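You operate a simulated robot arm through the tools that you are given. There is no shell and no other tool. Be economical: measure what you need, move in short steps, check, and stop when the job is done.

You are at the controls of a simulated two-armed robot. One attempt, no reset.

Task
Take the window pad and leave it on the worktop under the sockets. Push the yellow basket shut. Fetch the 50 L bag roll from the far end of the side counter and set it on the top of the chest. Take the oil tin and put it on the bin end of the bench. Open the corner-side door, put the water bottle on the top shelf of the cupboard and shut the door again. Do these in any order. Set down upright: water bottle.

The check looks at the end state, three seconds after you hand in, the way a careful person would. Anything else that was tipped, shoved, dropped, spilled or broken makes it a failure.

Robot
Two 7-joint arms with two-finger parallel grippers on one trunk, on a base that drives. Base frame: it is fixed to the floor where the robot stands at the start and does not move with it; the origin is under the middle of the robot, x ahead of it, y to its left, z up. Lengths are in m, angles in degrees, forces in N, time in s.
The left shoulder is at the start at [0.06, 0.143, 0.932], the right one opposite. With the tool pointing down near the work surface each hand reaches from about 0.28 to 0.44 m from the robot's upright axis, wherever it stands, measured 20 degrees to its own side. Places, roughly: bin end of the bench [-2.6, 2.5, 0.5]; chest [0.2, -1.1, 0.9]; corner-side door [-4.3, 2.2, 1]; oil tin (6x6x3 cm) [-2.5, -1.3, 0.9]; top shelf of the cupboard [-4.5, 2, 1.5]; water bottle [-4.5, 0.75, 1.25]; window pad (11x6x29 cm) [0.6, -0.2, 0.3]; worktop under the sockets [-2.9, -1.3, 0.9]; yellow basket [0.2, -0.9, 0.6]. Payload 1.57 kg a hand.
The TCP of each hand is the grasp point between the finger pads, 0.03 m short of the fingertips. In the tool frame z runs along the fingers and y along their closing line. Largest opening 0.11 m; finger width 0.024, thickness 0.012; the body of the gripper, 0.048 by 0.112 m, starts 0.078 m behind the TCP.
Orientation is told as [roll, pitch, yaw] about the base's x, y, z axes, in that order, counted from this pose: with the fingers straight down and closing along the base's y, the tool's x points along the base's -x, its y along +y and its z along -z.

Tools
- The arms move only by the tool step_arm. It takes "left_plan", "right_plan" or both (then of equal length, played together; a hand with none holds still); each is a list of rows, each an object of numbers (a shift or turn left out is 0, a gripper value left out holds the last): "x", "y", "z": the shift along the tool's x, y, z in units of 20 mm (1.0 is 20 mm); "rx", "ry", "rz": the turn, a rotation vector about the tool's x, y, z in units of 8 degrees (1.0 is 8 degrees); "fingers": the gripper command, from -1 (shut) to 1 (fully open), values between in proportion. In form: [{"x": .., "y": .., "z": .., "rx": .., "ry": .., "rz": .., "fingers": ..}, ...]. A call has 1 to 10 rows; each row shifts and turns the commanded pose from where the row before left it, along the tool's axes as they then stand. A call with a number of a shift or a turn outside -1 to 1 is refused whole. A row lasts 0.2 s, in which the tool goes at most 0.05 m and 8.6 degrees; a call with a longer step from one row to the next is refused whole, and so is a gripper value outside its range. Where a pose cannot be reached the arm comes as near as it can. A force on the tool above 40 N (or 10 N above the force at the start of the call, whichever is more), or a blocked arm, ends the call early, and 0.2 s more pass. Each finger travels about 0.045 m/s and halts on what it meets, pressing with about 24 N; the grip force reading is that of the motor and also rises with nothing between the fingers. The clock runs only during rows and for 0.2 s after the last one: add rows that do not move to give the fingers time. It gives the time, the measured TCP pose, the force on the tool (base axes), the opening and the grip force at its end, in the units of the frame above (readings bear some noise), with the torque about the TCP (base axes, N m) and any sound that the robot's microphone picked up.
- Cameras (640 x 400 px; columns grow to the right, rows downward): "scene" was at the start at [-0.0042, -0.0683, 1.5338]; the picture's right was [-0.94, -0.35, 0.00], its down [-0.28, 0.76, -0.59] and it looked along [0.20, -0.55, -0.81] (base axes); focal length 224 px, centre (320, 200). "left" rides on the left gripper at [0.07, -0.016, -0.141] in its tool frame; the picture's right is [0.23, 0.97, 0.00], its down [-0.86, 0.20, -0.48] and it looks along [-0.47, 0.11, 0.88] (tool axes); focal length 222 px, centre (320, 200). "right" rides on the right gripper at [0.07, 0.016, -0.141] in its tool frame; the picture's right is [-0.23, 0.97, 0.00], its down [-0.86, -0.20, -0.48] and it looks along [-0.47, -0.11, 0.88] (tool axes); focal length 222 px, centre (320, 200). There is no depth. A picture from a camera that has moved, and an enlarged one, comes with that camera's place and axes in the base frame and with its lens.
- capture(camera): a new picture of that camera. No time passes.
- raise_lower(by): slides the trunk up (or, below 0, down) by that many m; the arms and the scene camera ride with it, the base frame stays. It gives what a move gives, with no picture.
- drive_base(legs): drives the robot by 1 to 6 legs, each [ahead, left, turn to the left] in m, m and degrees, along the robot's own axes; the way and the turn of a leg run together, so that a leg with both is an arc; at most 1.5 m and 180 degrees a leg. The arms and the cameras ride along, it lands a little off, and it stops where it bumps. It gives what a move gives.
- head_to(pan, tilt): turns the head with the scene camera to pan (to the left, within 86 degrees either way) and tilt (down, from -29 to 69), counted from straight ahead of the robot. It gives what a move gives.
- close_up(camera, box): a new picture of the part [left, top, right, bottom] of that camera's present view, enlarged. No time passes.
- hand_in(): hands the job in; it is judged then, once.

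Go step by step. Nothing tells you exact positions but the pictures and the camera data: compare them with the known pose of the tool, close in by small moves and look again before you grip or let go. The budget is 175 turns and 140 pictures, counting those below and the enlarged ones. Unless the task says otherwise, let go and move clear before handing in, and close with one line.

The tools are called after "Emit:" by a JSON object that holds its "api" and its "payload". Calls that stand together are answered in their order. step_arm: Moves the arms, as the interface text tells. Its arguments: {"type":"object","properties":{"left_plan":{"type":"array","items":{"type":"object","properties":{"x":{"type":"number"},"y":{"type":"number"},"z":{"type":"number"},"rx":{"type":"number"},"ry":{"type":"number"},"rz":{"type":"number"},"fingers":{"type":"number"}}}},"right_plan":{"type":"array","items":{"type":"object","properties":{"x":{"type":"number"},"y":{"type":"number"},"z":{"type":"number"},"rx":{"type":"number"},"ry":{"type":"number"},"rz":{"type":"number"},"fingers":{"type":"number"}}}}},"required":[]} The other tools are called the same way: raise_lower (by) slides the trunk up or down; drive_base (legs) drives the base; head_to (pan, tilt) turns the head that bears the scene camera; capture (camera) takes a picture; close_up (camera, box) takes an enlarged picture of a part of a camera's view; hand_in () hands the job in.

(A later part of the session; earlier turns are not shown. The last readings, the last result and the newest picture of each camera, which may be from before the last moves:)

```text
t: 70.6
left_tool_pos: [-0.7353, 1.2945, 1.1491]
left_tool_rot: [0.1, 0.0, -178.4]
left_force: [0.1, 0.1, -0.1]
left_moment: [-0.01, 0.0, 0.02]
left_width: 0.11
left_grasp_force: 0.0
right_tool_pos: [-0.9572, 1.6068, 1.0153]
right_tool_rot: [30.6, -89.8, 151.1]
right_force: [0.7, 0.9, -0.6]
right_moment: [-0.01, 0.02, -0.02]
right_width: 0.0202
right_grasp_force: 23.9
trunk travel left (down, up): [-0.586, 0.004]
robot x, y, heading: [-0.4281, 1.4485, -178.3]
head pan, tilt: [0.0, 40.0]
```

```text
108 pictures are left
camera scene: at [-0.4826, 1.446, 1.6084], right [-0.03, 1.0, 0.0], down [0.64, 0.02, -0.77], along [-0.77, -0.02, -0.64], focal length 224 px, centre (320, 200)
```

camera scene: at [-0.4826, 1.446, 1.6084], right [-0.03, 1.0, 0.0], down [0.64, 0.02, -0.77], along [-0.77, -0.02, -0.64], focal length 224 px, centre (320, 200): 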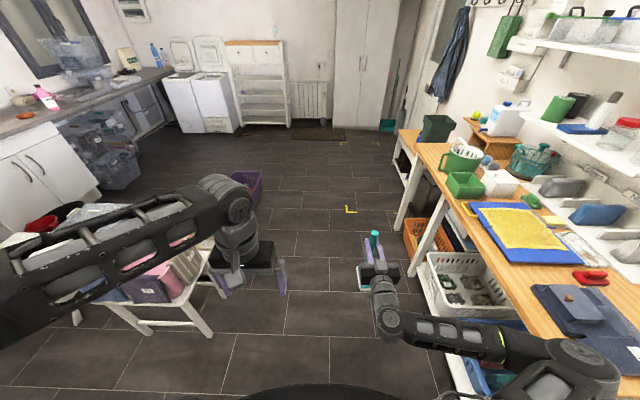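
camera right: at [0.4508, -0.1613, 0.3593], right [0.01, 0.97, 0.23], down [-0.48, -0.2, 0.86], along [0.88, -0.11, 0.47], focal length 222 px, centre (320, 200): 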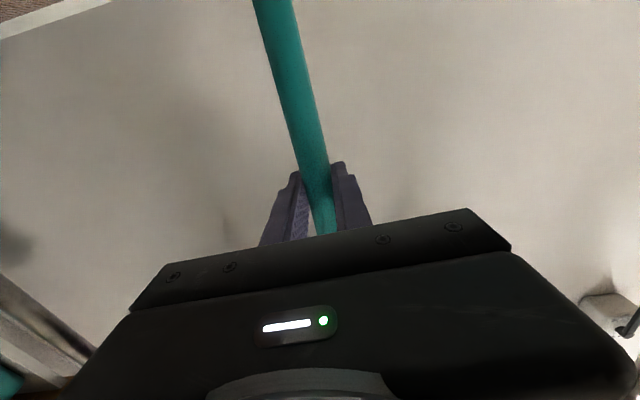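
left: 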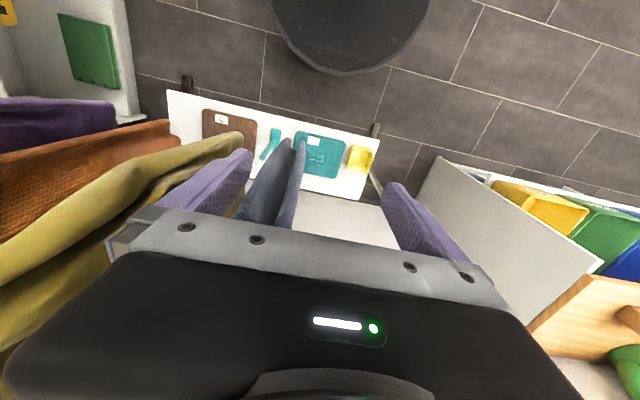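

Emit:
{"api": "drive_base", "payload": {"legs": [[0, 0.12, 0], [1.5, 0, 0], [1.25, 0, 0], [0, 0, 88.4]]}}

Emit:
{"api": "capture", "payload": {"camera": "scene"}}

```text
t: 88.4
left_tool_pos: [-2.9976, 0.8702, 1.1488]
left_tool_rot: [0.0, 0.0, -88.8]
left_force: [-0.9, -0.3, 0.7]
left_moment: [-0.03, -0.01, 0.02]
left_width: 0.11
left_grasp_force: 0.0
right_tool_pos: [-3.3107, 0.6513, 1.0157]
right_tool_rot: [26.9, -89.9, -115.7]
right_force: [-0.4, -0.4, -1.1]
right_moment: [0.0, 0.0, -0.01]
right_width: 0.0199
right_grasp_force: 23.9
trunk travel left (down, up): [-0.586, 0.004]
robot x, y, heading: [-3.1463, 1.1774, -88.9]
head pan, tilt: [0.0, 40.0]
```

```text
107 pictures are left
camera scene: at [-3.1463, 1.1245, 1.6084], right [-1.0, -0.02, 0.0], down [-0.01, 0.64, -0.77], along [0.02, -0.77, -0.64], focal length 224 px, centre (320, 200)
```

scene: 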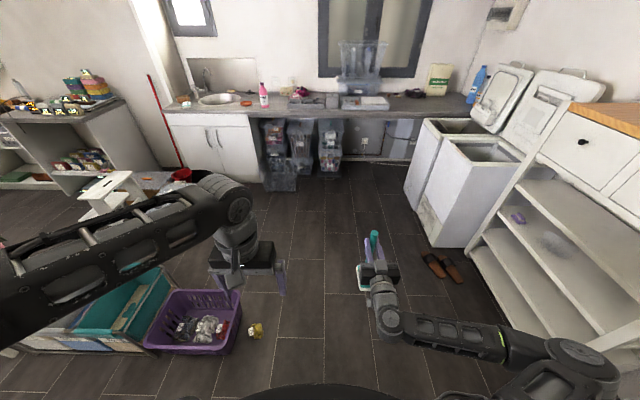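

Emit:
{"api": "drive_base", "payload": {"legs": [[0, -0.06, 0], [1.4, 0, 0]]}}

Emit:
{"api": "head_to", "payload": {"pan": 15, "tilt": 40}}

Emit:
{"api": "capture", "payload": {"camera": "scene"}}

Emit:
{"api": "head_to", "payload": {"pan": 60, "tilt": 50}}

Emit:
{"api": "capture", "payload": {"camera": "scene"}}

```text
t: 96.0
left_tool_pos: [-3.0404, -0.527, 1.1496]
left_tool_rot: [0.0, 0.1, -89.4]
left_force: [-0.1, -0.1, 0.1]
left_moment: [0.0, 0.02, 0.0]
left_width: 0.1102
left_grasp_force: 0.0
right_tool_pos: [-3.3552, -0.7435, 1.0147]
right_tool_rot: [23.5, -90.0, -112.7]
right_force: [-0.4, 0.8, -0.2]
right_moment: [0.02, -0.05, -0.02]
right_width: 0.0198
right_grasp_force: 24.2
trunk travel left (down, up): [-0.586, 0.004]
robot x, y, heading: [-3.1888, -0.2162, -89.3]
head pan, tilt: [0.0, 40.0]
```

```text
t: 96.7
left_tool_pos: [-3.0385, -0.5263, 1.1484]
left_tool_rot: [0.0, 0.0, -89.5]
left_force: [0.2, 0.0, -0.6]
left_moment: [0.02, 0.01, 0.0]
left_width: 0.1101
left_grasp_force: 0.1
right_tool_pos: [-3.3554, -0.7432, 1.0152]
right_tool_rot: [26.0, -89.8, -115.3]
right_force: [0.4, -0.6, -0.6]
right_moment: [0.01, -0.03, -0.01]
right_width: 0.0199
right_grasp_force: 24.3
trunk travel left (down, up): [-0.586, 0.004]
robot x, y, heading: [-3.1842, -0.2144, -89.5]
head pan, tilt: [15.0, 40.0]
```

```text
106 pictures are left
camera scene: at [-3.1642, -0.2682, 1.6084], right [-0.96, -0.27, 0.0], down [-0.17, 0.62, -0.77], along [0.21, -0.74, -0.64], focal length 224 px, centre (320, 200)
```

scene: 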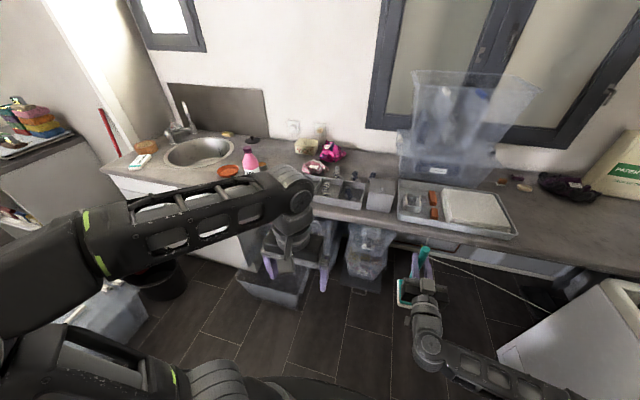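

```text
t: 97.8
left_tool_pos: [-3.0394, -0.5271, 1.1508]
left_tool_rot: [0.0, 0.0, -89.4]
left_force: [0.8, -0.2, -0.2]
left_moment: [0.02, 0.03, -0.01]
left_width: 0.1099
left_grasp_force: 0.1
right_tool_pos: [-3.3552, -0.7444, 1.014]
right_tool_rot: [26.4, -89.9, -115.7]
right_force: [-0.1, 0.2, -1.1]
right_moment: [0.0, -0.03, 0.0]
right_width: 0.0201
right_grasp_force: 23.8
trunk travel left (down, up): [-0.586, 0.004]
robot x, y, heading: [-3.1849, -0.2193, -89.3]
head pan, tilt: [60.0, 50.0]
```

```text
105 pictures are left
camera scene: at [-3.12, -0.2241, 1.5943], right [-0.49, -0.87, 0.0], down [-0.67, 0.38, -0.64], along [0.56, -0.32, -0.77], focal length 224 px, centre (320, 200)
```

scene: 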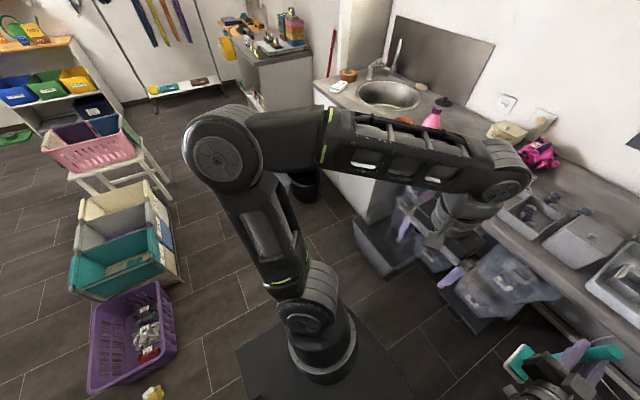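

Emit:
{"api": "drive_base", "payload": {"legs": [[0, 0.6, 0]]}}

Emit:
{"api": "head_to", "payload": {"pan": -5, "tilt": 40}}

Emit:
{"api": "capture", "payload": {"camera": "scene"}}

Emit:
{"api": "close_up", "payload": {"camera": "scene", "box": [200, 90, 440, 240]}}

```text
t: 101.2
left_tool_pos: [-2.4412, -0.5201, 1.1489]
left_tool_rot: [-0.1, 0.0, -89.6]
left_force: [0.4, 0.5, -0.1]
left_moment: [0.0, 0.02, 0.01]
left_width: 0.1103
left_grasp_force: 0.0
right_tool_pos: [-2.7575, -0.7369, 1.0147]
right_tool_rot: [-0.4, -89.9, -89.1]
right_force: [-0.1, 0.5, -1.5]
right_moment: [0.04, 0.01, -0.03]
right_width: 0.0202
right_grasp_force: 24.1
trunk travel left (down, up): [-0.586, 0.004]
robot x, y, heading: [-2.5904, -0.2095, -89.5]
head pan, tilt: [60.0, 50.0]
```

```text
t: 102.6
left_tool_pos: [-2.4419, -0.5216, 1.149]
left_tool_rot: [0.0, 0.1, -89.6]
left_force: [-0.3, -0.6, 0.5]
left_moment: [0.02, -0.03, 0.01]
left_width: 0.1099
left_grasp_force: 0.0
right_tool_pos: [-2.759, -0.7365, 1.015]
right_tool_rot: [25.3, -89.9, -114.8]
right_force: [0.0, -0.5, -1.2]
right_moment: [-0.01, 0.0, 0.03]
right_width: 0.0199
right_grasp_force: 23.9
trunk travel left (down, up): [-0.586, 0.004]
robot x, y, heading: [-2.587, -0.2066, -89.4]
head pan, tilt: [-5.0, 40.0]
```

```text
104 pictures are left
camera scene: at [-2.5947, -0.2654, 1.6084], right [-1.0, 0.08, 0.0], down [0.05, 0.64, -0.77], along [-0.06, -0.76, -0.64], focal length 224 px, centre (320, 200)
```

scene: 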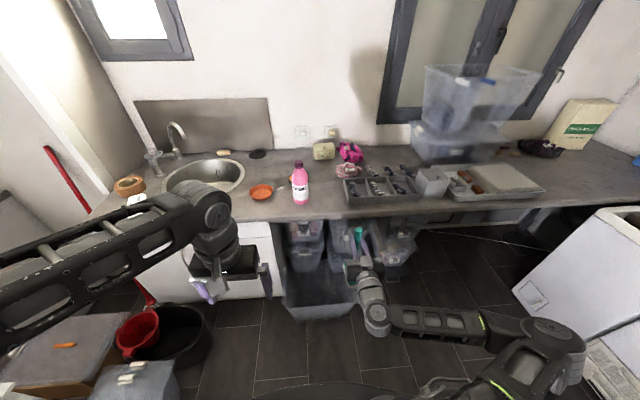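

```text
2.67 times, centred on (320, 165) of scene
camera zoom: at [-2.5947, -0.2654, 1.6084], right [-1.0, 0.08, 0.0], down [0.05, 0.64, -0.77], along [-0.06, -0.76, -0.64], focal length 598 px, centre (320, 293)
```

zoom: 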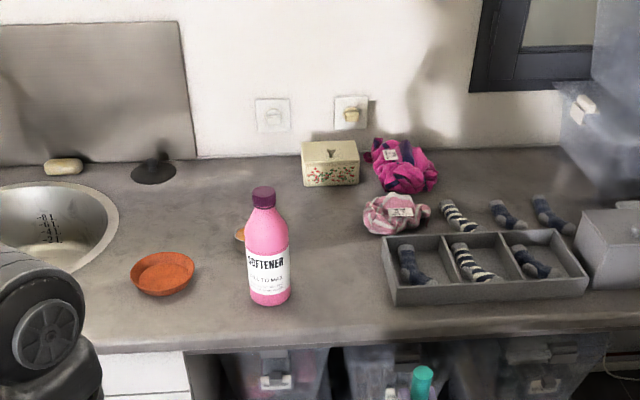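

There's a clear patch right under the sockets at about (-2.705, -1.27), between the softener and the sock organizer. I'll raise the pad, then drive nearer.

Emit:
{"api": "step_arm", "payload": {"right_plan": [{"x": -1}, {"x": -1}, {"x": -1}, {"x": -1}, {"x": -1}, {"x": -1}, {"x": -1}, {"x": -0.5}]}}

Emit:
{"api": "drive_base", "payload": {"legs": [[0.3, 0.05, 0]]}}

Emit:
{"api": "capture", "payload": {"camera": "scene"}}

```text
t: 104.4
left_tool_pos: [-2.4426, -0.5202, 1.1495]
left_tool_rot: [0.0, 0.0, -89.6]
left_force: [-0.6, 0.3, -0.3]
left_moment: [-0.02, 0.02, 0.0]
left_width: 0.11
left_grasp_force: 0.0
right_tool_pos: [-2.7542, -0.7671, 1.1555]
right_tool_rot: [28.0, -89.9, -117.5]
right_force: [-0.4, 0.2, -1.7]
right_moment: [0.01, -0.01, -0.01]
right_width: 0.0202
right_grasp_force: 23.7
right hand out of reach, approached as far as the arm can: row 1, 2, 3, 4, 5
trunk travel left (down, up): [-0.586, 0.004]
robot x, y, heading: [-2.5897, -0.2106, -89.6]
head pan, tilt: [-5.0, 40.0]
```

```text
t: 106.5
left_tool_pos: [-2.3898, -0.833, 1.15]
left_tool_rot: [0.1, 0.0, -89.7]
left_force: [-0.4, -0.2, -0.2]
left_moment: [0.0, 0.03, 0.01]
left_width: 0.11
left_grasp_force: 0.2
right_tool_pos: [-2.7047, -1.0794, 1.1548]
right_tool_rot: [7.6, -90.0, -97.1]
right_force: [-0.5, -0.6, -1.7]
right_moment: [0.0, -0.03, 0.01]
right_width: 0.02
right_grasp_force: 23.9
trunk travel left (down, up): [-0.586, 0.004]
robot x, y, heading: [-2.5334, -0.5251, -89.5]
head pan, tilt: [-5.0, 40.0]
```

```text
102 pictures are left
camera scene: at [-2.5431, -0.5777, 1.6083], right [-1.0, 0.08, 0.0], down [0.05, 0.64, -0.77], along [-0.06, -0.76, -0.64], focal length 224 px, centre (320, 200)
```

scene: 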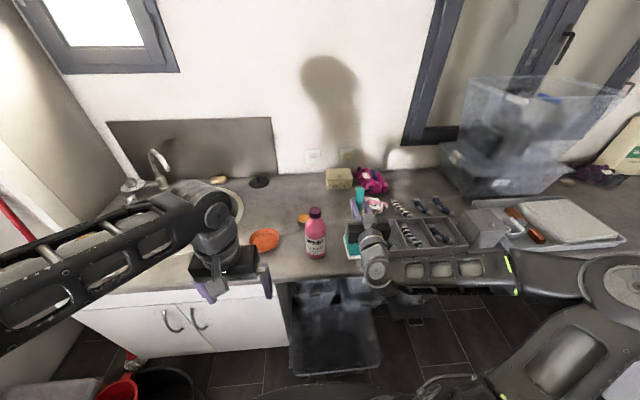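

Emit:
{"api": "step_arm", "payload": {"right_plan": [{"z": 1}, {"z": 1}, {"z": 1}, {"z": 1}, {"z": 1}, {"z": 1}, {"z": 1}, {"z": 1}, {"z": 1}]}}

Emit:
{"api": "close_up", "payload": {"camera": "scene", "box": [240, 120, 480, 270]}}

Emit:
{"api": "capture", "payload": {"camera": "right"}}

```text
t: 108.5
left_tool_pos: [-2.391, -0.8333, 1.1496]
left_tool_rot: [0.0, 0.0, -89.6]
left_force: [0.3, -0.2, 0.0]
left_moment: [-0.01, 0.03, -0.03]
left_width: 0.1103
left_grasp_force: 0.1
right_tool_pos: [-2.7026, -1.2609, 1.1542]
right_tool_rot: [-15.5, -89.9, -74.2]
right_force: [0.9, 0.1, -1.2]
right_moment: [0.01, 0.01, 0.0]
right_width: 0.0202
right_grasp_force: 24.2
trunk travel left (down, up): [-0.586, 0.004]
robot x, y, heading: [-2.538, -0.5182, -89.4]
head pan, tilt: [-5.0, 40.0]
```

```text
2.67 times, centred on (360, 195) of scene
camera zoom: at [-2.5436, -0.5774, 1.6084], right [-1.0, 0.08, 0.0], down [0.05, 0.64, -0.77], along [-0.06, -0.76, -0.64], focal length 598 px, centre (213, 213)
```

zoom: 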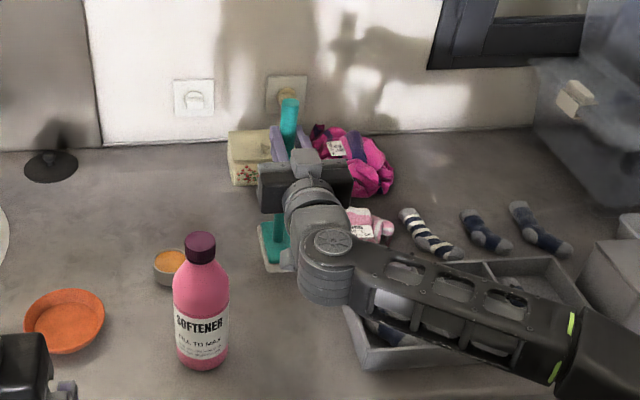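

```text
100 pictures are left
camera right: at [-2.688, -1.1186, 1.0843], right [0.97, 0.01, 0.23], down [-0.2, 0.48, 0.86], along [-0.1, -0.88, 0.46], focal length 222 px, centre (320, 200)
```

right: 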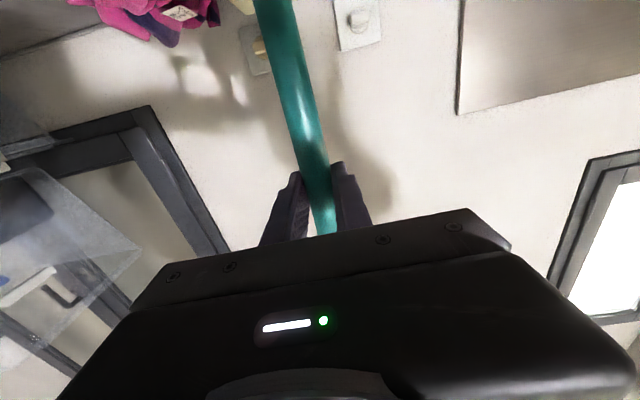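

The pad hovers about 3–4 cm above the patch. I'll lower gradually, watching the force.

Emit:
{"api": "step_arm", "payload": {"right_plan": [{"x": 0.5}, {"x": 0.5}, {"x": 0.25}, {}]}}

Emit:
{"api": "close_up", "payload": {"camera": "scene", "box": [300, 170, 400, 232]}}

```text
t: 109.5
left_tool_pos: [-2.3913, -0.832, 1.1489]
left_tool_rot: [-0.1, 0.1, -89.6]
left_force: [0.1, -0.7, 0.6]
left_moment: [0.01, 0.03, -0.02]
left_width: 0.1101
left_grasp_force: 0.0
right_tool_pos: [-2.7031, -1.2582, 1.1289]
right_tool_rot: [20.9, -90.0, -110.4]
right_force: [0.2, 0.8, -1.5]
right_moment: [0.02, 0.0, -0.01]
right_width: 0.02
right_grasp_force: 23.9
trunk travel left (down, up): [-0.586, 0.004]
robot x, y, heading: [-2.5372, -0.5278, -89.6]
head pan, tilt: [-5.0, 40.0]
```

```text
6.40 times, centred on (350, 201) of scene
camera zoom: at [-2.5433, -0.5764, 1.6084], right [-1.0, 0.08, 0.0], down [0.05, 0.64, -0.77], along [-0.06, -0.76, -0.64], focal length 1436 px, centre (128, 194)
```

zoom: 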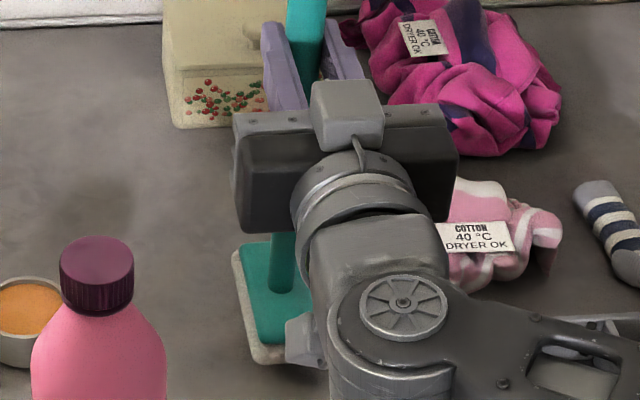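

Emit:
{"api": "step_arm", "payload": {"right_plan": [{"x": 0.25}, {"x": 0.25}, {}]}}

Emit:
{"api": "step_arm", "payload": {"right_plan": [{"x": 0.2}, {}]}}

```text
t: 110.3
left_tool_pos: [-2.3909, -0.8319, 1.1497]
left_tool_rot: [0.1, 0.0, -89.6]
left_force: [0.0, 0.2, -0.7]
left_moment: [0.0, -0.01, 0.0]
left_width: 0.1101
left_grasp_force: 0.1
right_tool_pos: [-2.7029, -1.2576, 1.1201]
right_tool_rot: [10.8, -89.9, -100.4]
right_force: [0.0, -0.1, -1.7]
right_moment: [0.01, 0.01, 0.0]
right_width: 0.0203
right_grasp_force: 23.5
trunk travel left (down, up): [-0.586, 0.004]
robot x, y, heading: [-2.5333, -0.5172, -89.4]
head pan, tilt: [-5.0, 40.0]
```

```text
t: 110.9
left_tool_pos: [-2.3896, -0.8329, 1.149]
left_tool_rot: [0.1, -0.1, -89.6]
left_force: [-0.2, 0.2, 0.2]
left_moment: [0.03, -0.02, -0.02]
left_width: 0.1102
left_grasp_force: 0.0
right_tool_pos: [-2.7026, -1.2594, 1.1152]
right_tool_rot: [17.2, -89.9, -106.7]
right_force: [0.4, -0.9, -0.8]
right_moment: [-0.03, 0.0, 0.03]
right_width: 0.0201
right_grasp_force: 24.6
trunk travel left (down, up): [-0.586, 0.004]
robot x, y, heading: [-2.5347, -0.5248, -89.3]
head pan, tilt: [-5.0, 40.0]
```

Emit:
{"api": "step_arm", "payload": {"right_plan": [{"x": 0.2}, {}]}}

Emit:
{"api": "step_arm", "payload": {"right_plan": [{"x": 0.2}, {}]}}

Emit:
{"api": "close_up", "payload": {"camera": "scene", "box": [300, 170, 400, 232]}}

```text
t: 111.5
left_tool_pos: [-2.3907, -0.8313, 1.1505]
left_tool_rot: [0.0, -0.1, -89.7]
left_force: [-0.8, -0.1, -0.2]
left_moment: [0.01, 0.01, -0.01]
left_width: 0.1101
left_grasp_force: 0.1
right_tool_pos: [-2.7026, -1.2575, 1.1145]
right_tool_rot: [-174.3, -89.8, 84.8]
right_force: [-0.1, -1.8, 8.8]
right_moment: [-0.08, -0.04, -0.02]
right_width: 0.02
right_grasp_force: 24.3
trunk travel left (down, up): [-0.586, 0.004]
robot x, y, heading: [-2.5362, -0.5204, -89.6]
head pan, tilt: [-5.0, 40.0]
```

```text
t: 112.1
left_tool_pos: [-2.3896, -0.8324, 1.1492]
left_tool_rot: [0.0, 0.0, -89.7]
left_force: [0.3, 0.6, 1.0]
left_moment: [-0.02, 0.01, 0.0]
left_width: 0.1103
left_grasp_force: 0.0
right_tool_pos: [-2.7024, -1.2581, 1.1107]
right_tool_rot: [-171.9, -89.9, 82.3]
right_force: [-1.1, -5.0, 15.6]
right_moment: [-0.28, 0.02, 0.02]
right_width: 0.0208
right_grasp_force: 23.7
trunk travel left (down, up): [-0.586, 0.004]
robot x, y, heading: [-2.5351, -0.5209, -89.6]
head pan, tilt: [-5.0, 40.0]
```

```text
6.40 times, centred on (350, 201) of scene
camera zoom: at [-2.543, -0.5749, 1.6086], right [-1.0, 0.08, 0.0], down [0.05, 0.64, -0.77], along [-0.06, -0.76, -0.64], focal length 1436 px, centre (128, 194)
```

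zoom: 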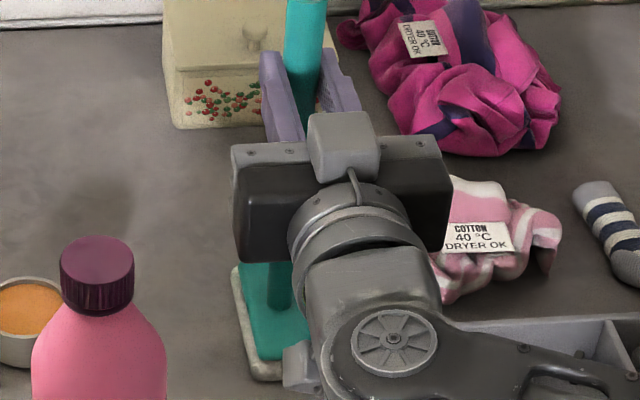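

Contact made. I'll ease up 3 mm, open, then withdraw backward.

Emit:
{"api": "step_arm", "payload": {"right_plan": [{"x": -0.15}, {"fingers": 0.0}, {"fingers": 0.0}, {"fingers": 0.0}, {}]}}

Emit:
{"api": "step_arm", "payload": {"right_plan": [{"z": -0.5}, {"z": -1}, {"z": -1}, {"z": -1}, {"z": -1}, {"z": -1}, {"z": -1}, {"z": -1}, {"z": -1}, {"z": -1}]}}

Emit:
{"api": "close_up", "payload": {"camera": "scene", "box": [240, 120, 480, 270]}}

```text
t: 113.3
left_tool_pos: [-2.3914, -0.8323, 1.1487]
left_tool_rot: [0.0, 0.0, -89.6]
left_force: [-0.2, -0.4, 0.1]
left_moment: [0.02, -0.05, 0.02]
left_width: 0.1103
left_grasp_force: 0.1
right_tool_pos: [-2.7032, -1.2588, 1.11]
right_tool_rot: [14.5, -89.9, -104.2]
right_force: [1.5, 0.3, 0.0]
right_moment: [0.01, -0.03, 0.01]
right_width: 0.0552
right_grasp_force: 0.0
trunk travel left (down, up): [-0.586, 0.004]
robot x, y, heading: [-2.5359, -0.5194, -89.7]
head pan, tilt: [-5.0, 40.0]
```

```text
t: 115.5
left_tool_pos: [-2.3893, -0.8328, 1.1492]
left_tool_rot: [-0.1, 0.0, -89.6]
left_force: [0.2, -0.7, -0.6]
left_moment: [0.05, -0.01, -0.01]
left_width: 0.1098
left_grasp_force: 0.0
right_tool_pos: [-2.7059, -1.079, 1.1097]
right_tool_rot: [12.3, -89.8, -101.8]
right_force: [0.0, -0.6, 0.0]
right_moment: [0.01, 0.02, 0.0]
right_width: 0.0549
right_grasp_force: 0.2
right hand out of reach, approached as far as the arm can: row 10
trunk travel left (down, up): [-0.586, 0.004]
robot x, y, heading: [-2.5343, -0.5247, -89.5]
head pan, tilt: [-5.0, 40.0]
```

```text
2.67 times, centred on (360, 195) of scene
camera zoom: at [-2.5433, -0.5766, 1.6084], right [-1.0, 0.08, 0.0], down [0.05, 0.64, -0.77], along [-0.06, -0.76, -0.64], focal length 598 px, centre (213, 213)
```

zoom: 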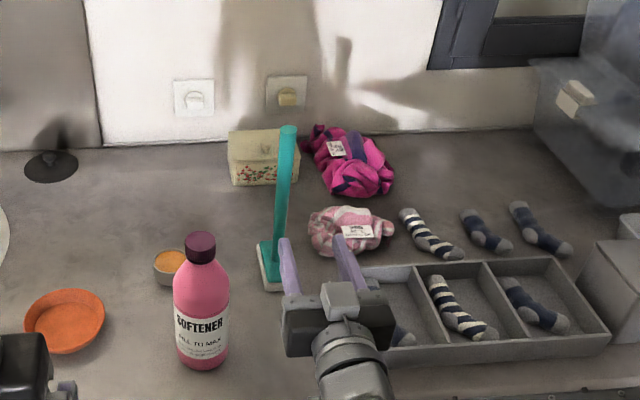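

The pad stands upright under the sockets. The oil tin is a small cup at about (-2.527, -1.266), behind the softener. I'll back off, fold the right hand down, and prepare the left hand to come in obliquely from the sink side.

Emit:
{"api": "drive_base", "payload": {"legs": [[-0.3, 0, 0]]}}

Emit:
{"api": "step_arm", "payload": {"right_plan": [{"ry": 1, "z": -1, "fingers": 1}, {"ry": 1, "z": -1}, {"ry": 1, "z": -1}, {"ry": 1, "z": -1}, {"ry": 1}, {"ry": 1}, {"ry": 1}, {"ry": 1}, {"ry": 1}, {"ry": 1}], "left_plan": [{"rz": 1, "ry": -1}, {"rz": 1, "ry": -1}, {"rz": 1, "ry": -1}, {"rz": 1, "ry": -1}, {}, {}, {}, {}, {}, {}]}}

Emit:
{"api": "capture", "payload": {"camera": "scene"}}

```text
t: 117.6
left_tool_pos: [-2.393, -0.5265, 1.1497]
left_tool_rot: [0.0, 0.0, -89.4]
left_force: [0.2, 0.1, 0.2]
left_moment: [-0.02, -0.01, 0.01]
left_width: 0.1101
left_grasp_force: 0.1
right_tool_pos: [-2.7067, -0.7742, 1.1117]
right_tool_rot: [46.0, -90.0, -135.3]
right_force: [0.3, -0.4, -0.2]
right_moment: [0.01, 0.01, 0.0]
right_width: 0.0551
right_grasp_force: 0.0
trunk travel left (down, up): [-0.586, 0.004]
robot x, y, heading: [-2.5394, -0.2182, -89.0]
head pan, tilt: [-5.0, 40.0]
```

```text
refused: row 1 steps farther than a row can; nothing moved
```

```text
96 pictures are left
camera scene: at [-2.5457, -0.2706, 1.6085], right [-1.0, 0.08, 0.0], down [0.05, 0.64, -0.77], along [-0.06, -0.76, -0.64], focal length 224 px, centre (320, 200)
```

scene: 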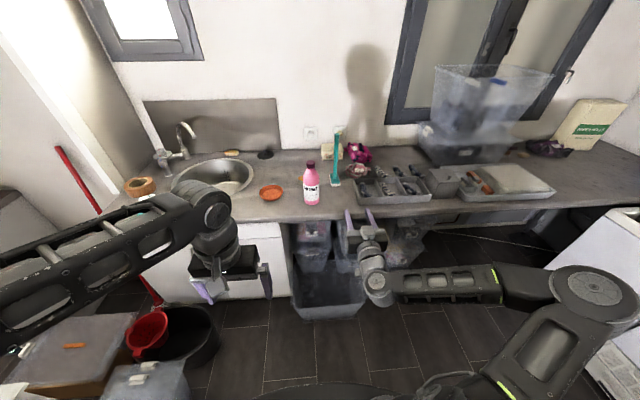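

Emit:
{"api": "step_arm", "payload": {"right_plan": [{"ry": 1, "z": -1, "fingers": 1}, {"ry": 1, "z": -1}, {"ry": 1, "z": -1}, {"ry": 1, "z": -1}, {"ry": 1}, {"ry": 1}, {"ry": 1}, {"ry": 1}, {"ry": 1}, {"ry": 1}], "left_plan": [{"rz": 1}, {"rz": 1}, {"rz": 1}, {"rz": 1}, {"ry": -1}, {"ry": -1}, {"ry": -1}, {"ry": -1}, {}, {}]}}

Emit:
{"api": "step_arm", "payload": {"right_plan": [{"ry": 1}, {"ry": 0.25}]}}

Emit:
{"api": "drive_base", "payload": {"legs": [[0.28, 0.09, 0]]}}

Emit:
{"api": "capture", "payload": {"camera": "scene"}}

Emit:
{"api": "capture", "payload": {"camera": "left"}}

```text
t: 119.8
left_tool_pos: [-2.3922, -0.528, 1.149]
left_tool_rot: [0.0, -32.0, -121.4]
left_force: [0.0, -0.4, 0.1]
left_moment: [-0.01, -0.03, 0.01]
left_width: 0.1099
left_grasp_force: 0.0
right_tool_pos: [-2.7045, -0.7243, 1.13]
right_tool_rot: [0.1, -9.8, -89.3]
right_force: [-0.7, -0.2, 0.5]
right_moment: [0.02, 0.02, 0.02]
right_width: 0.1101
right_grasp_force: 0.0
right hand out of reach, approached as far as the arm can: row 1, 2
trunk travel left (down, up): [-0.586, 0.004]
robot x, y, heading: [-2.5398, -0.2146, -89.2]
head pan, tilt: [-5.0, 40.0]
```

```text
t: 120.4
left_tool_pos: [-2.3916, -0.5278, 1.1494]
left_tool_rot: [0.0, -32.0, -121.4]
left_force: [0.2, 0.3, -0.1]
left_moment: [-0.01, 0.01, 0.0]
left_width: 0.1095
left_grasp_force: 0.0
right_tool_pos: [-2.7023, -0.7221, 1.1294]
right_tool_rot: [0.0, 0.1, -89.3]
right_force: [0.1, 0.6, 0.6]
right_moment: [0.02, -0.05, -0.02]
right_width: 0.1101
right_grasp_force: 0.0
trunk travel left (down, up): [-0.586, 0.004]
robot x, y, heading: [-2.538, -0.216, -89.5]
head pan, tilt: [-5.0, 40.0]
```

```text
t: 122.4
left_tool_pos: [-2.3001, -0.8079, 1.1492]
left_tool_rot: [-0.1, -32.0, -121.5]
left_force: [0.1, -0.4, 0.0]
left_moment: [0.02, 0.0, -0.01]
left_width: 0.1099
left_grasp_force: 0.1
right_tool_pos: [-2.6135, -1.0038, 1.1285]
right_tool_rot: [0.0, 0.1, -89.6]
right_force: [0.4, -0.5, -0.4]
right_moment: [0.01, 0.03, -0.02]
right_width: 0.1101
right_grasp_force: 0.0
trunk travel left (down, up): [-0.586, 0.004]
robot x, y, heading: [-2.4482, -0.4982, -89.4]
head pan, tilt: [-5.0, 40.0]
```

```text
95 pictures are left
camera scene: at [-2.4539, -0.5528, 1.6084], right [-1.0, 0.08, 0.0], down [0.05, 0.64, -0.77], along [-0.06, -0.76, -0.64], focal length 224 px, centre (320, 200)
```

scene: 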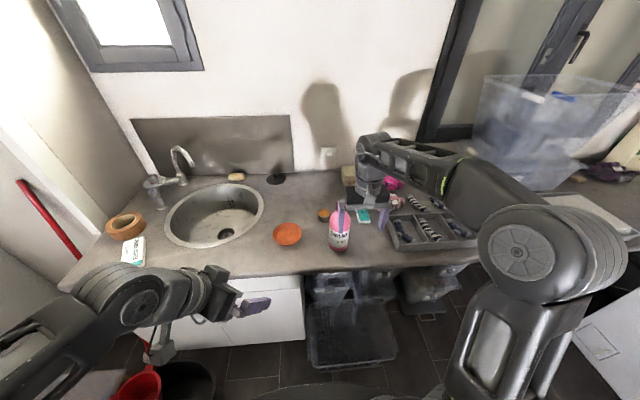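

```text
94 pictures are left
camera left: at [-2.2434, -0.6869, 1.2325], right [0.93, -0.35, -0.12], down [-0.08, -0.51, 0.86], along [-0.36, -0.79, -0.5], focal length 222 px, centre (320, 200)
```

left: 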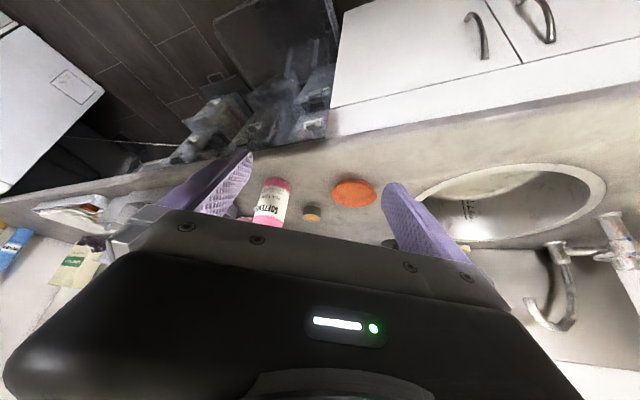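

The right hand is near the softener, so I'll retract it first. Then I'll drive slightly closer and move the left hand toward the tin.

Emit:
{"api": "step_arm", "payload": {"right_plan": [{"x": 1}, {"x": 1}, {"x": 1}, {"x": 1}, {"x": 1}, {"x": 1}, {"x": 1}, {"x": 1}]}}

Emit:
{"api": "drive_base", "payload": {"legs": [[0.06, 0, 0]]}}

Emit:
{"api": "step_arm", "payload": {"left_plan": [{"x": -0.7, "z": 0.95}, {"x": -0.7, "z": 0.95}, {"x": -0.7, "z": 0.95}, {"x": -0.7, "z": 0.95}, {"x": -0.7, "z": 0.95}, {"x": -0.7, "z": 0.95}, {"x": -0.7, "z": 0.95}, {"x": -0.7, "z": 0.95}, {"x": -0.7, "z": 0.95}, {"x": -0.7, "z": 0.95}]}}

Emit:
{"api": "capture", "payload": {"camera": "left"}}

Emit:
{"api": "capture", "payload": {"camera": "scene"}}

```text
t: 124.2
left_tool_pos: [-2.3014, -0.8073, 1.1499]
left_tool_rot: [0.0, -31.9, -121.5]
left_force: [-0.5, 0.3, -0.4]
left_moment: [-0.05, 0.01, -0.04]
left_width: 0.1098
left_grasp_force: 0.1
right_tool_pos: [-2.6141, -0.8441, 1.1291]
right_tool_rot: [0.2, 0.1, -89.5]
right_force: [-0.5, 0.1, 0.0]
right_moment: [-0.01, 0.02, -0.01]
right_width: 0.1102
right_grasp_force: 0.0
trunk travel left (down, up): [-0.586, 0.004]
robot x, y, heading: [-2.4514, -0.4962, -89.5]
head pan, tilt: [-5.0, 40.0]
```

```text
t: 125.2
left_tool_pos: [-2.2995, -0.8684, 1.1492]
left_tool_rot: [-0.1, -31.9, -121.5]
left_force: [0.9, -0.4, 0.6]
left_moment: [0.02, -0.02, -0.04]
left_width: 0.1101
left_grasp_force: 0.1
right_tool_pos: [-2.6151, -0.9063, 1.1283]
right_tool_rot: [0.0, 0.2, -89.4]
right_force: [-0.4, -0.5, -0.5]
right_moment: [0.04, -0.01, 0.01]
right_width: 0.1099
right_grasp_force: 0.1
trunk travel left (down, up): [-0.586, 0.004]
robot x, y, heading: [-2.4459, -0.5553, -89.5]
head pan, tilt: [-5.0, 40.0]
```

```text
t: 127.4
left_tool_pos: [-2.4148, -1.0553, 1.0602]
left_tool_rot: [0.0, -32.0, -121.4]
left_force: [0.7, -0.5, 0.2]
left_moment: [0.03, 0.01, 0.02]
left_width: 0.1102
left_grasp_force: 0.1
right_tool_pos: [-2.614, -0.9055, 1.1274]
right_tool_rot: [-0.1, 0.1, -89.5]
right_force: [-0.4, -0.2, -0.5]
right_moment: [0.03, 0.04, 0.02]
right_width: 0.1103
right_grasp_force: 0.1
trunk travel left (down, up): [-0.586, 0.004]
robot x, y, heading: [-2.4498, -0.5575, -89.7]
head pan, tilt: [-5.0, 40.0]
```

```text
93 pictures are left
camera left: at [-2.3579, -0.9323, 1.1443], right [0.93, -0.35, -0.12], down [-0.08, -0.51, 0.86], along [-0.36, -0.79, -0.5], focal length 222 px, centre (320, 200)
```

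left: 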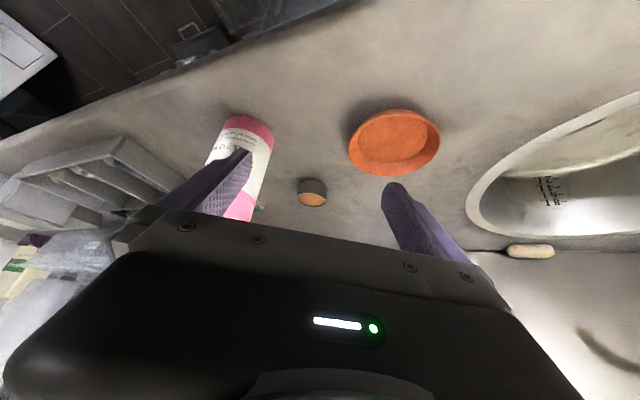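

```text
92 pictures are left
camera scene: at [-2.4542, -0.6116, 1.6084], right [-1.0, 0.08, 0.0], down [0.05, 0.64, -0.77], along [-0.06, -0.76, -0.64], focal length 224 px, centre (320, 200)
```

scene: 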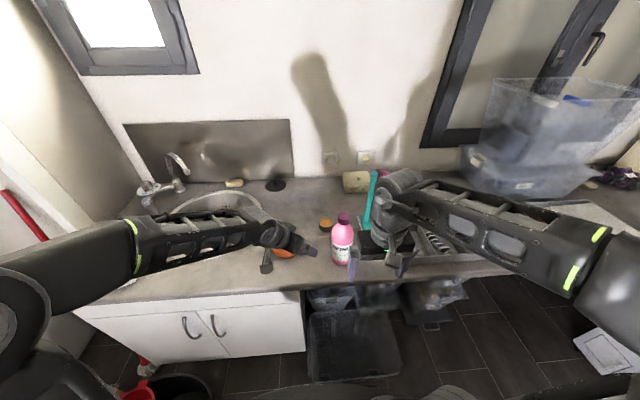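

Emit:
{"api": "step_arm", "payload": {"left_plan": [{"x": -0.79, "z": 0.98, "y": 0.08, "fingers": 0.65}, {"x": -0.79, "z": 0.98, "y": 0.08}, {"x": -0.79, "z": 0.98, "y": 0.08}, {"x": -0.79, "z": 0.98, "y": 0.08}, {"x": -0.79, "z": 0.98, "y": 0.08}, {"x": -0.79, "z": 0.98, "y": 0.08}, {"x": -0.79, "z": 0.98, "y": 0.08}, {"x": -0.79, "z": 0.98, "y": 0.08}, {}]}}

Emit:
{"api": "capture", "payload": {"camera": "left"}}

Emit:
{"api": "close_up", "payload": {"camera": "scene", "box": [220, 160, 400, 280]}}

```text
t: 129.4
left_tool_pos: [-2.5034, -1.2223, 0.9987]
left_tool_rot: [0.0, -32.0, -121.5]
left_force: [-0.7, 0.3, -0.4]
left_moment: [-0.01, -0.01, -0.02]
left_width: 0.0909
left_grasp_force: 0.0
right_tool_pos: [-2.6142, -0.9044, 1.1296]
right_tool_rot: [0.0, 0.0, -89.5]
right_force: [-0.9, 0.9, 0.3]
right_moment: [0.04, -0.01, 0.04]
right_width: 0.11
right_grasp_force: 0.0
trunk travel left (down, up): [-0.586, 0.004]
robot x, y, heading: [-2.4497, -0.5551, -89.4]
head pan, tilt: [-5.0, 40.0]
```

```text
91 pictures are left
camera left: at [-2.447, -1.1019, 1.082], right [0.93, -0.35, -0.12], down [-0.08, -0.51, 0.86], along [-0.36, -0.79, -0.5], focal length 222 px, centre (320, 200)
```

left: 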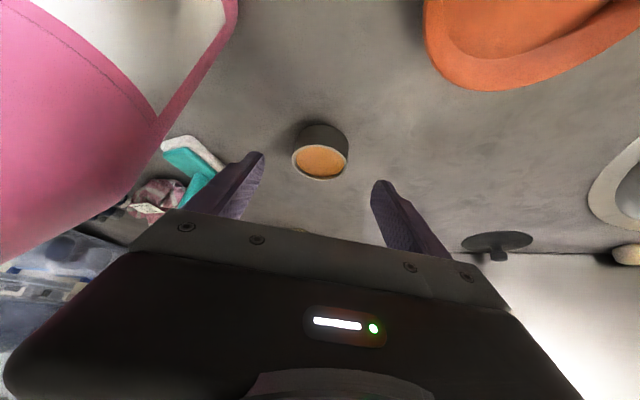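

```text
3.33 times, centred on (310, 220) of scene
camera zoom: at [-2.4538, -0.6104, 1.6084], right [-1.0, 0.08, 0.0], down [0.05, 0.64, -0.77], along [-0.06, -0.76, -0.64], focal length 748 px, centre (353, 133)
```

zoom: 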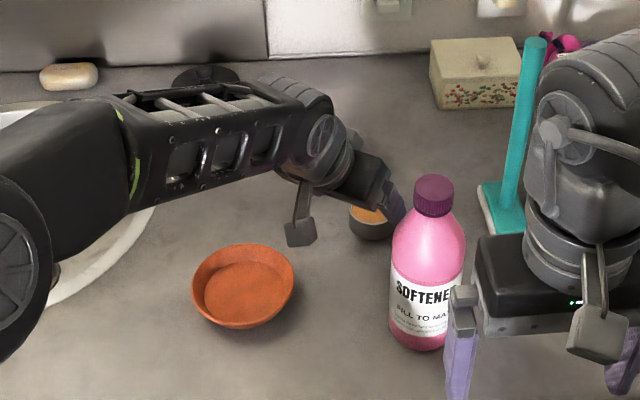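

Emit:
{"api": "step_arm", "payload": {"left_plan": [{"z": 0.9, "x": 0.1}, {"z": 0.9, "x": 0.05}, {"z": 0.9}, {"z": 0.5}, {"z": 0.35}, {}]}}

Emit:
{"api": "capture", "payload": {"camera": "left"}}

Emit:
{"api": "close_up", "payload": {"camera": "scene", "box": [270, 190, 370, 257]}}

```text
t: 130.8
left_tool_pos: [-2.5219, -1.2551, 0.9365]
left_tool_rot: [0.0, -31.9, -121.5]
left_force: [-0.5, -0.3, 0.3]
left_moment: [-0.01, -0.01, 0.0]
left_width: 0.091
left_grasp_force: 0.1
right_tool_pos: [-2.614, -0.9043, 1.1279]
right_tool_rot: [0.0, 0.1, -89.5]
right_force: [-0.6, -0.4, 0.0]
right_moment: [0.01, 0.0, 0.0]
right_width: 0.1099
right_grasp_force: 0.1
trunk travel left (down, up): [-0.586, 0.004]
robot x, y, heading: [-2.4452, -0.557, -89.3]
head pan, tilt: [-5.0, 40.0]
```

```text
89 pictures are left
camera left: at [-2.4646, -1.1328, 1.0189], right [0.93, -0.35, -0.12], down [-0.08, -0.51, 0.86], along [-0.36, -0.79, -0.5], focal length 222 px, centre (320, 200)
```

left: 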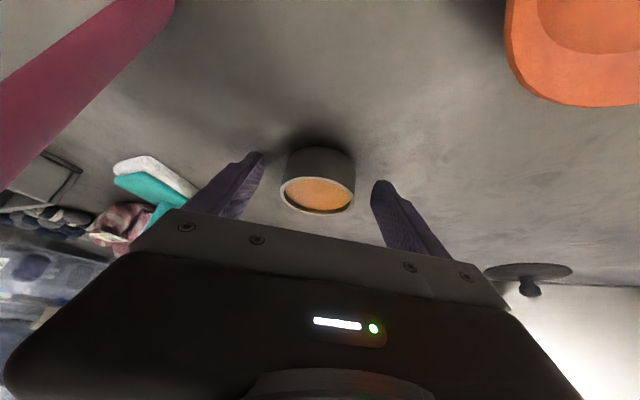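

```text
5.97 times, centred on (320, 224) of scene
camera zoom: at [-2.4539, -0.6107, 1.6084], right [-1.0, 0.08, 0.0], down [0.05, 0.64, -0.77], along [-0.06, -0.76, -0.64], focal length 1340 px, centre (320, 60)
```

zoom: 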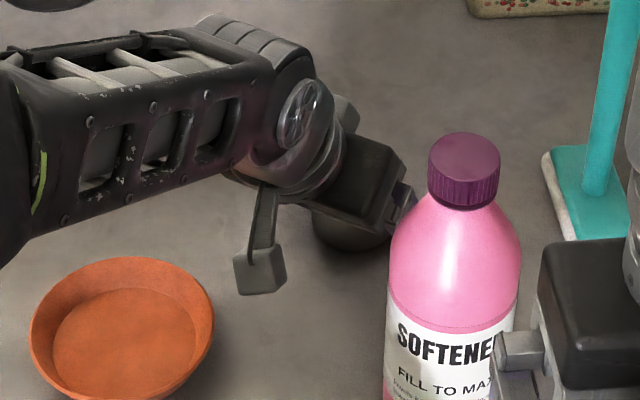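

Emit:
{"api": "step_arm", "payload": {"left_plan": [{"z": 0.4, "x": -0.45}, {}]}}

Emit:
{"api": "step_arm", "payload": {"left_plan": [{"fingers": -1}, {"fingers": -1}, {"fingers": -1}, {"fingers": -1}, {"fingers": -1}]}}

Emit:
{"api": "capture", "payload": {"camera": "left"}}

```text
t: 131.4
left_tool_pos: [-2.5279, -1.2649, 0.9319]
left_tool_rot: [0.0, -31.9, -121.6]
left_force: [-0.1, -0.7, -0.1]
left_moment: [0.01, 0.02, 0.0]
left_width: 0.0907
left_grasp_force: 0.0
right_tool_pos: [-2.6148, -0.9042, 1.1289]
right_tool_rot: [0.0, 0.0, -89.5]
right_force: [-0.1, 1.1, -0.8]
right_moment: [0.02, 0.01, 0.01]
right_width: 0.1099
right_grasp_force: 0.0
trunk travel left (down, up): [-0.586, 0.004]
robot x, y, heading: [-2.447, -0.5544, -89.3]
head pan, tilt: [-5.0, 40.0]
```

```text
t: 132.6
left_tool_pos: [-2.5267, -1.2659, 0.932]
left_tool_rot: [0.0, -32.0, -121.6]
left_force: [-1.8, 0.5, 0.5]
left_moment: [-0.02, 0.04, -0.01]
left_width: 0.059
left_grasp_force: 23.9
right_tool_pos: [-2.6138, -0.9036, 1.1294]
right_tool_rot: [0.0, 0.2, -89.5]
right_force: [-0.2, -0.3, 0.0]
right_moment: [0.01, -0.01, 0.01]
right_width: 0.1101
right_grasp_force: 0.1
trunk travel left (down, up): [-0.586, 0.004]
robot x, y, heading: [-2.4467, -0.5544, -89.5]
head pan, tilt: [-5.0, 40.0]
```

```text
87 pictures are left
camera left: at [-2.4699, -1.1432, 1.0158], right [0.93, -0.35, -0.12], down [-0.08, -0.51, 0.86], along [-0.36, -0.79, -0.5], focal length 222 px, centre (320, 200)
```

left: 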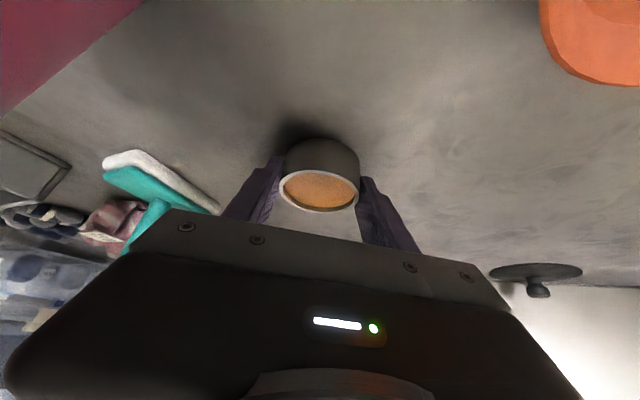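

Tin gripped. I'll lift it straight up and then back away.

Emit:
{"api": "step_arm", "payload": {"left_plan": [{"x": -0.53, "z": -0.85}, {"x": -0.53, "z": -0.85}, {"x": -0.53, "z": -0.85}, {"x": -0.53, "z": -0.85}, {"x": -0.53, "z": -0.85}, {"x": -0.53, "z": -0.85}, {"x": -0.53, "z": -0.85}, {"x": -0.53, "z": -0.85}, {"x": -0.53, "z": -0.85}]}}

Emit:
{"api": "drive_base", "payload": {"legs": [[-0.4, 0, 0]]}}

Emit:
{"api": "capture", "payload": {"camera": "scene"}}

Emit:
{"api": "capture", "payload": {"camera": "left"}}

```text
t: 134.6
left_tool_pos: [-2.5276, -1.2642, 1.1125]
left_tool_rot: [0.0, -32.0, -121.6]
left_force: [-0.8, 0.3, -0.4]
left_moment: [-0.02, 0.01, -0.01]
left_width: 0.0591
left_grasp_force: 23.9
right_tool_pos: [-2.6147, -0.9059, 1.1283]
right_tool_rot: [0.0, 0.1, -89.5]
right_force: [0.0, -0.5, -0.5]
right_moment: [-0.01, 0.01, 0.02]
right_width: 0.1102
right_grasp_force: 0.1
trunk travel left (down, up): [-0.586, 0.004]
robot x, y, heading: [-2.447, -0.5577, -89.4]
head pan, tilt: [-5.0, 40.0]
```

```text
t: 137.1
left_tool_pos: [-2.5288, -0.8672, 1.1132]
left_tool_rot: [0.0, -32.0, -121.3]
left_force: [-0.1, 0.3, -0.8]
left_moment: [-0.01, -0.04, 0.04]
left_width: 0.0591
left_grasp_force: 24.5
right_tool_pos: [-2.6167, -0.5068, 1.1295]
right_tool_rot: [0.0, 0.0, -89.2]
right_force: [-0.4, 0.2, 0.9]
right_moment: [0.0, 0.01, -0.01]
right_width: 0.11
right_grasp_force: 0.1
trunk travel left (down, up): [-0.586, 0.004]
robot x, y, heading: [-2.4516, -0.1588, -89.0]
head pan, tilt: [-5.0, 40.0]
```

```text
86 pictures are left
camera scene: at [-2.4577, -0.2131, 1.6084], right [-1.0, 0.07, 0.0], down [0.05, 0.64, -0.77], along [-0.06, -0.76, -0.64], focal length 224 px, centre (320, 200)
```

scene: 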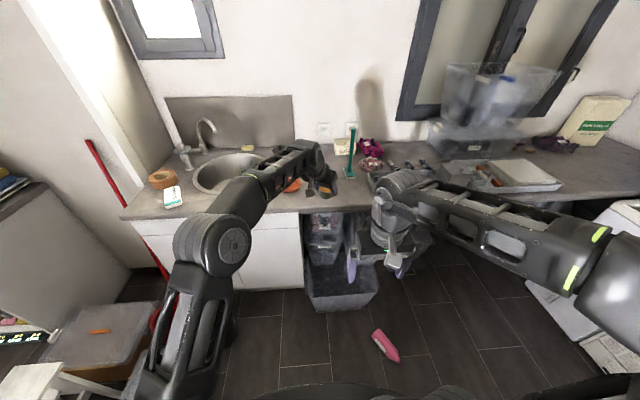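

```text
85 pictures are left
camera left: at [-2.4724, -0.7447, 1.1966], right [0.93, -0.34, -0.12], down [-0.07, -0.51, 0.86], along [-0.35, -0.79, -0.5], focal length 222 px, centre (320, 200)
```

left: 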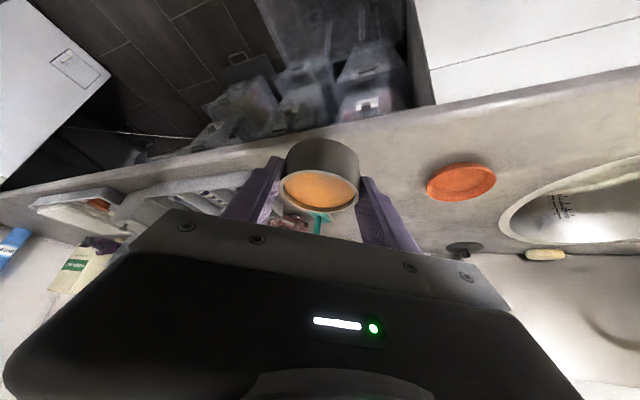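

Setback: while backing straight out, the left hand knocked the softener off the worktop onto the floor near (-2.9, -0.66). I need to put it back upright where it stood, so I'll inspect it first.

Emit:
{"api": "head_to", "payload": {"pan": -15, "tilt": 60}}

Emit:
{"api": "close_up", "payload": {"camera": "scene", "box": [230, 170, 430, 295]}}

Emit:
{"api": "capture", "payload": {"camera": "right"}}

```text
t: 137.9
left_tool_pos: [-2.5293, -0.8658, 1.1133]
left_tool_rot: [0.0, -32.0, -121.3]
left_force: [0.1, -0.3, -1.1]
left_moment: [-0.03, -0.01, -0.01]
left_width: 0.0589
left_grasp_force: 24.1
right_tool_pos: [-2.6165, -0.5076, 1.1286]
right_tool_rot: [0.1, 0.0, -89.2]
right_force: [0.5, 0.4, -0.6]
right_moment: [0.01, 0.02, 0.01]
right_width: 0.1099
right_grasp_force: 0.1
trunk travel left (down, up): [-0.586, 0.004]
robot x, y, heading: [-2.4525, -0.1602, -89.1]
head pan, tilt: [-15.0, 60.0]
```

```text
3.20 times, centred on (330, 232) of scene
camera zoom: at [-2.4678, -0.1939, 1.5817], right [-0.97, 0.25, 0.0], down [0.21, 0.84, -0.5], along [-0.12, -0.49, -0.87], focal length 718 px, centre (288, 96)
```

zoom: 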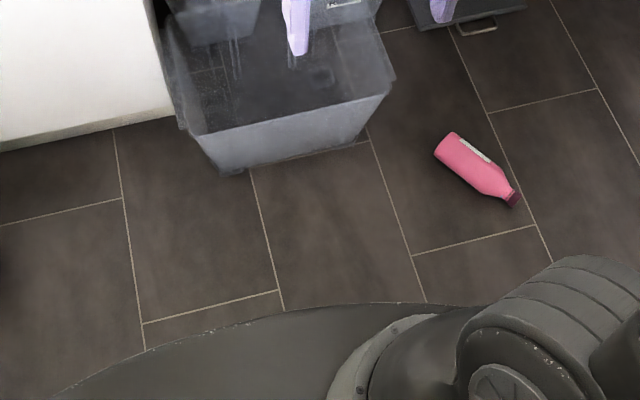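

```text
83 pictures are left
camera right: at [-2.6019, -0.4379, 1.2693], right [0.98, -0.21, 0.0], down [-0.19, -0.86, 0.48], along [-0.1, -0.47, -0.88], focal length 222 px, centre (320, 200)
```

right: 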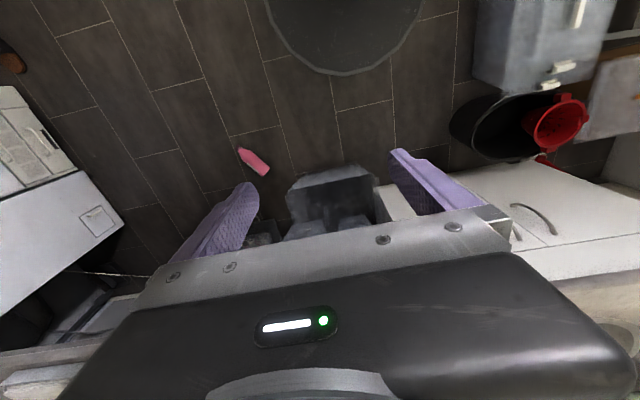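

The bottle seems to be rolling; I'll let it settle and look again.

Emit:
{"api": "step_arm", "payload": {"right_plan": [{}, {}, {}, {}, {}, {}, {}, {}, {}, {}]}}

Emit:
{"api": "close_up", "payload": {"camera": "scene", "box": [230, 130, 480, 290]}}

```text
t: 140.1
left_tool_pos: [-2.5287, -0.867, 1.1128]
left_tool_rot: [0.0, -32.0, -121.3]
left_force: [0.2, 0.4, -0.5]
left_moment: [0.01, 0.0, 0.02]
left_width: 0.0594
left_grasp_force: 23.8
right_tool_pos: [-2.6162, -0.5092, 1.1286]
right_tool_rot: [0.0, 0.1, -89.3]
right_force: [-0.8, 0.3, -0.4]
right_moment: [-0.03, -0.01, -0.02]
right_width: 0.1102
right_grasp_force: 0.1
trunk travel left (down, up): [-0.586, 0.004]
robot x, y, heading: [-2.4523, -0.1579, -89.1]
head pan, tilt: [-15.0, 60.0]
```

```text
2.50 times, centred on (355, 210) of scene
camera zoom: at [-2.4678, -0.194, 1.5817], right [-0.97, 0.25, 0.0], down [0.21, 0.84, -0.5], along [-0.12, -0.48, -0.87], focal length 561 px, centre (232, 175)
```

zoom: 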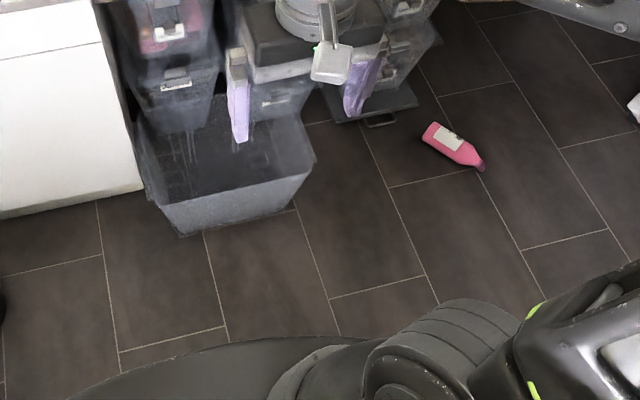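

Emit:
{"api": "head_to", "payload": {"pan": -35, "tilt": 48}}

Emit:
{"api": "step_arm", "payload": {"right_plan": [{}, {}, {}, {}, {}, {}, {}, {}, {}, {}]}}

Emit:
{"api": "capture", "payload": {"camera": "scene"}}

```text
t: 140.9
left_tool_pos: [-2.5296, -0.869, 1.1131]
left_tool_rot: [0.0, -32.0, -121.3]
left_force: [-0.4, -0.3, -1.2]
left_moment: [0.01, 0.0, 0.01]
left_width: 0.0589
left_grasp_force: 23.6
right_tool_pos: [-2.6165, -0.509, 1.1291]
right_tool_rot: [0.1, 0.1, -89.2]
right_force: [0.8, 0.2, -0.5]
right_moment: [0.0, 0.0, 0.01]
right_width: 0.1101
right_grasp_force: 0.0
trunk travel left (down, up): [-0.586, 0.004]
robot x, y, heading: [-2.4523, -0.1591, -89.2]
head pan, tilt: [-35.0, 48.0]
```

```text
t: 143.1
left_tool_pos: [-2.5282, -0.8676, 1.1127]
left_tool_rot: [0.0, -32.0, -121.3]
left_force: [-1.2, 0.3, -1.0]
left_moment: [-0.01, -0.04, 0.03]
left_width: 0.0588
left_grasp_force: 24.5
right_tool_pos: [-2.6163, -0.5086, 1.1284]
right_tool_rot: [0.0, 0.1, -89.3]
right_force: [0.3, 0.5, 0.8]
right_moment: [-0.01, -0.03, 0.01]
right_width: 0.1101
right_grasp_force: 0.0
trunk travel left (down, up): [-0.586, 0.004]
robot x, y, heading: [-2.4492, -0.1619, -89.5]
head pan, tilt: [-35.0, 48.0]
```

```text
81 pictures are left
camera scene: at [-2.4958, -0.1945, 1.5969], right [-0.83, 0.56, 0.0], down [0.42, 0.61, -0.67], along [-0.38, -0.55, -0.74], focal length 224 px, centre (320, 200)
```

scene: 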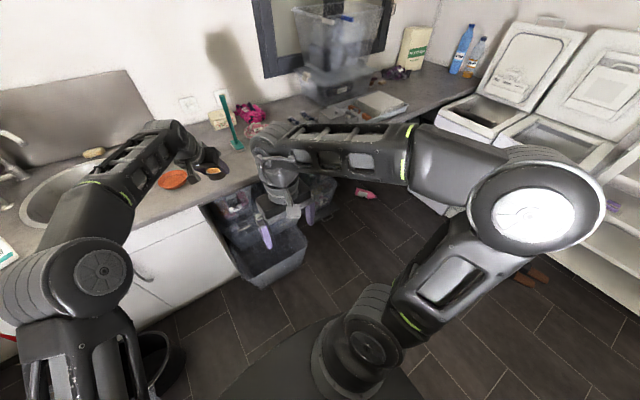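

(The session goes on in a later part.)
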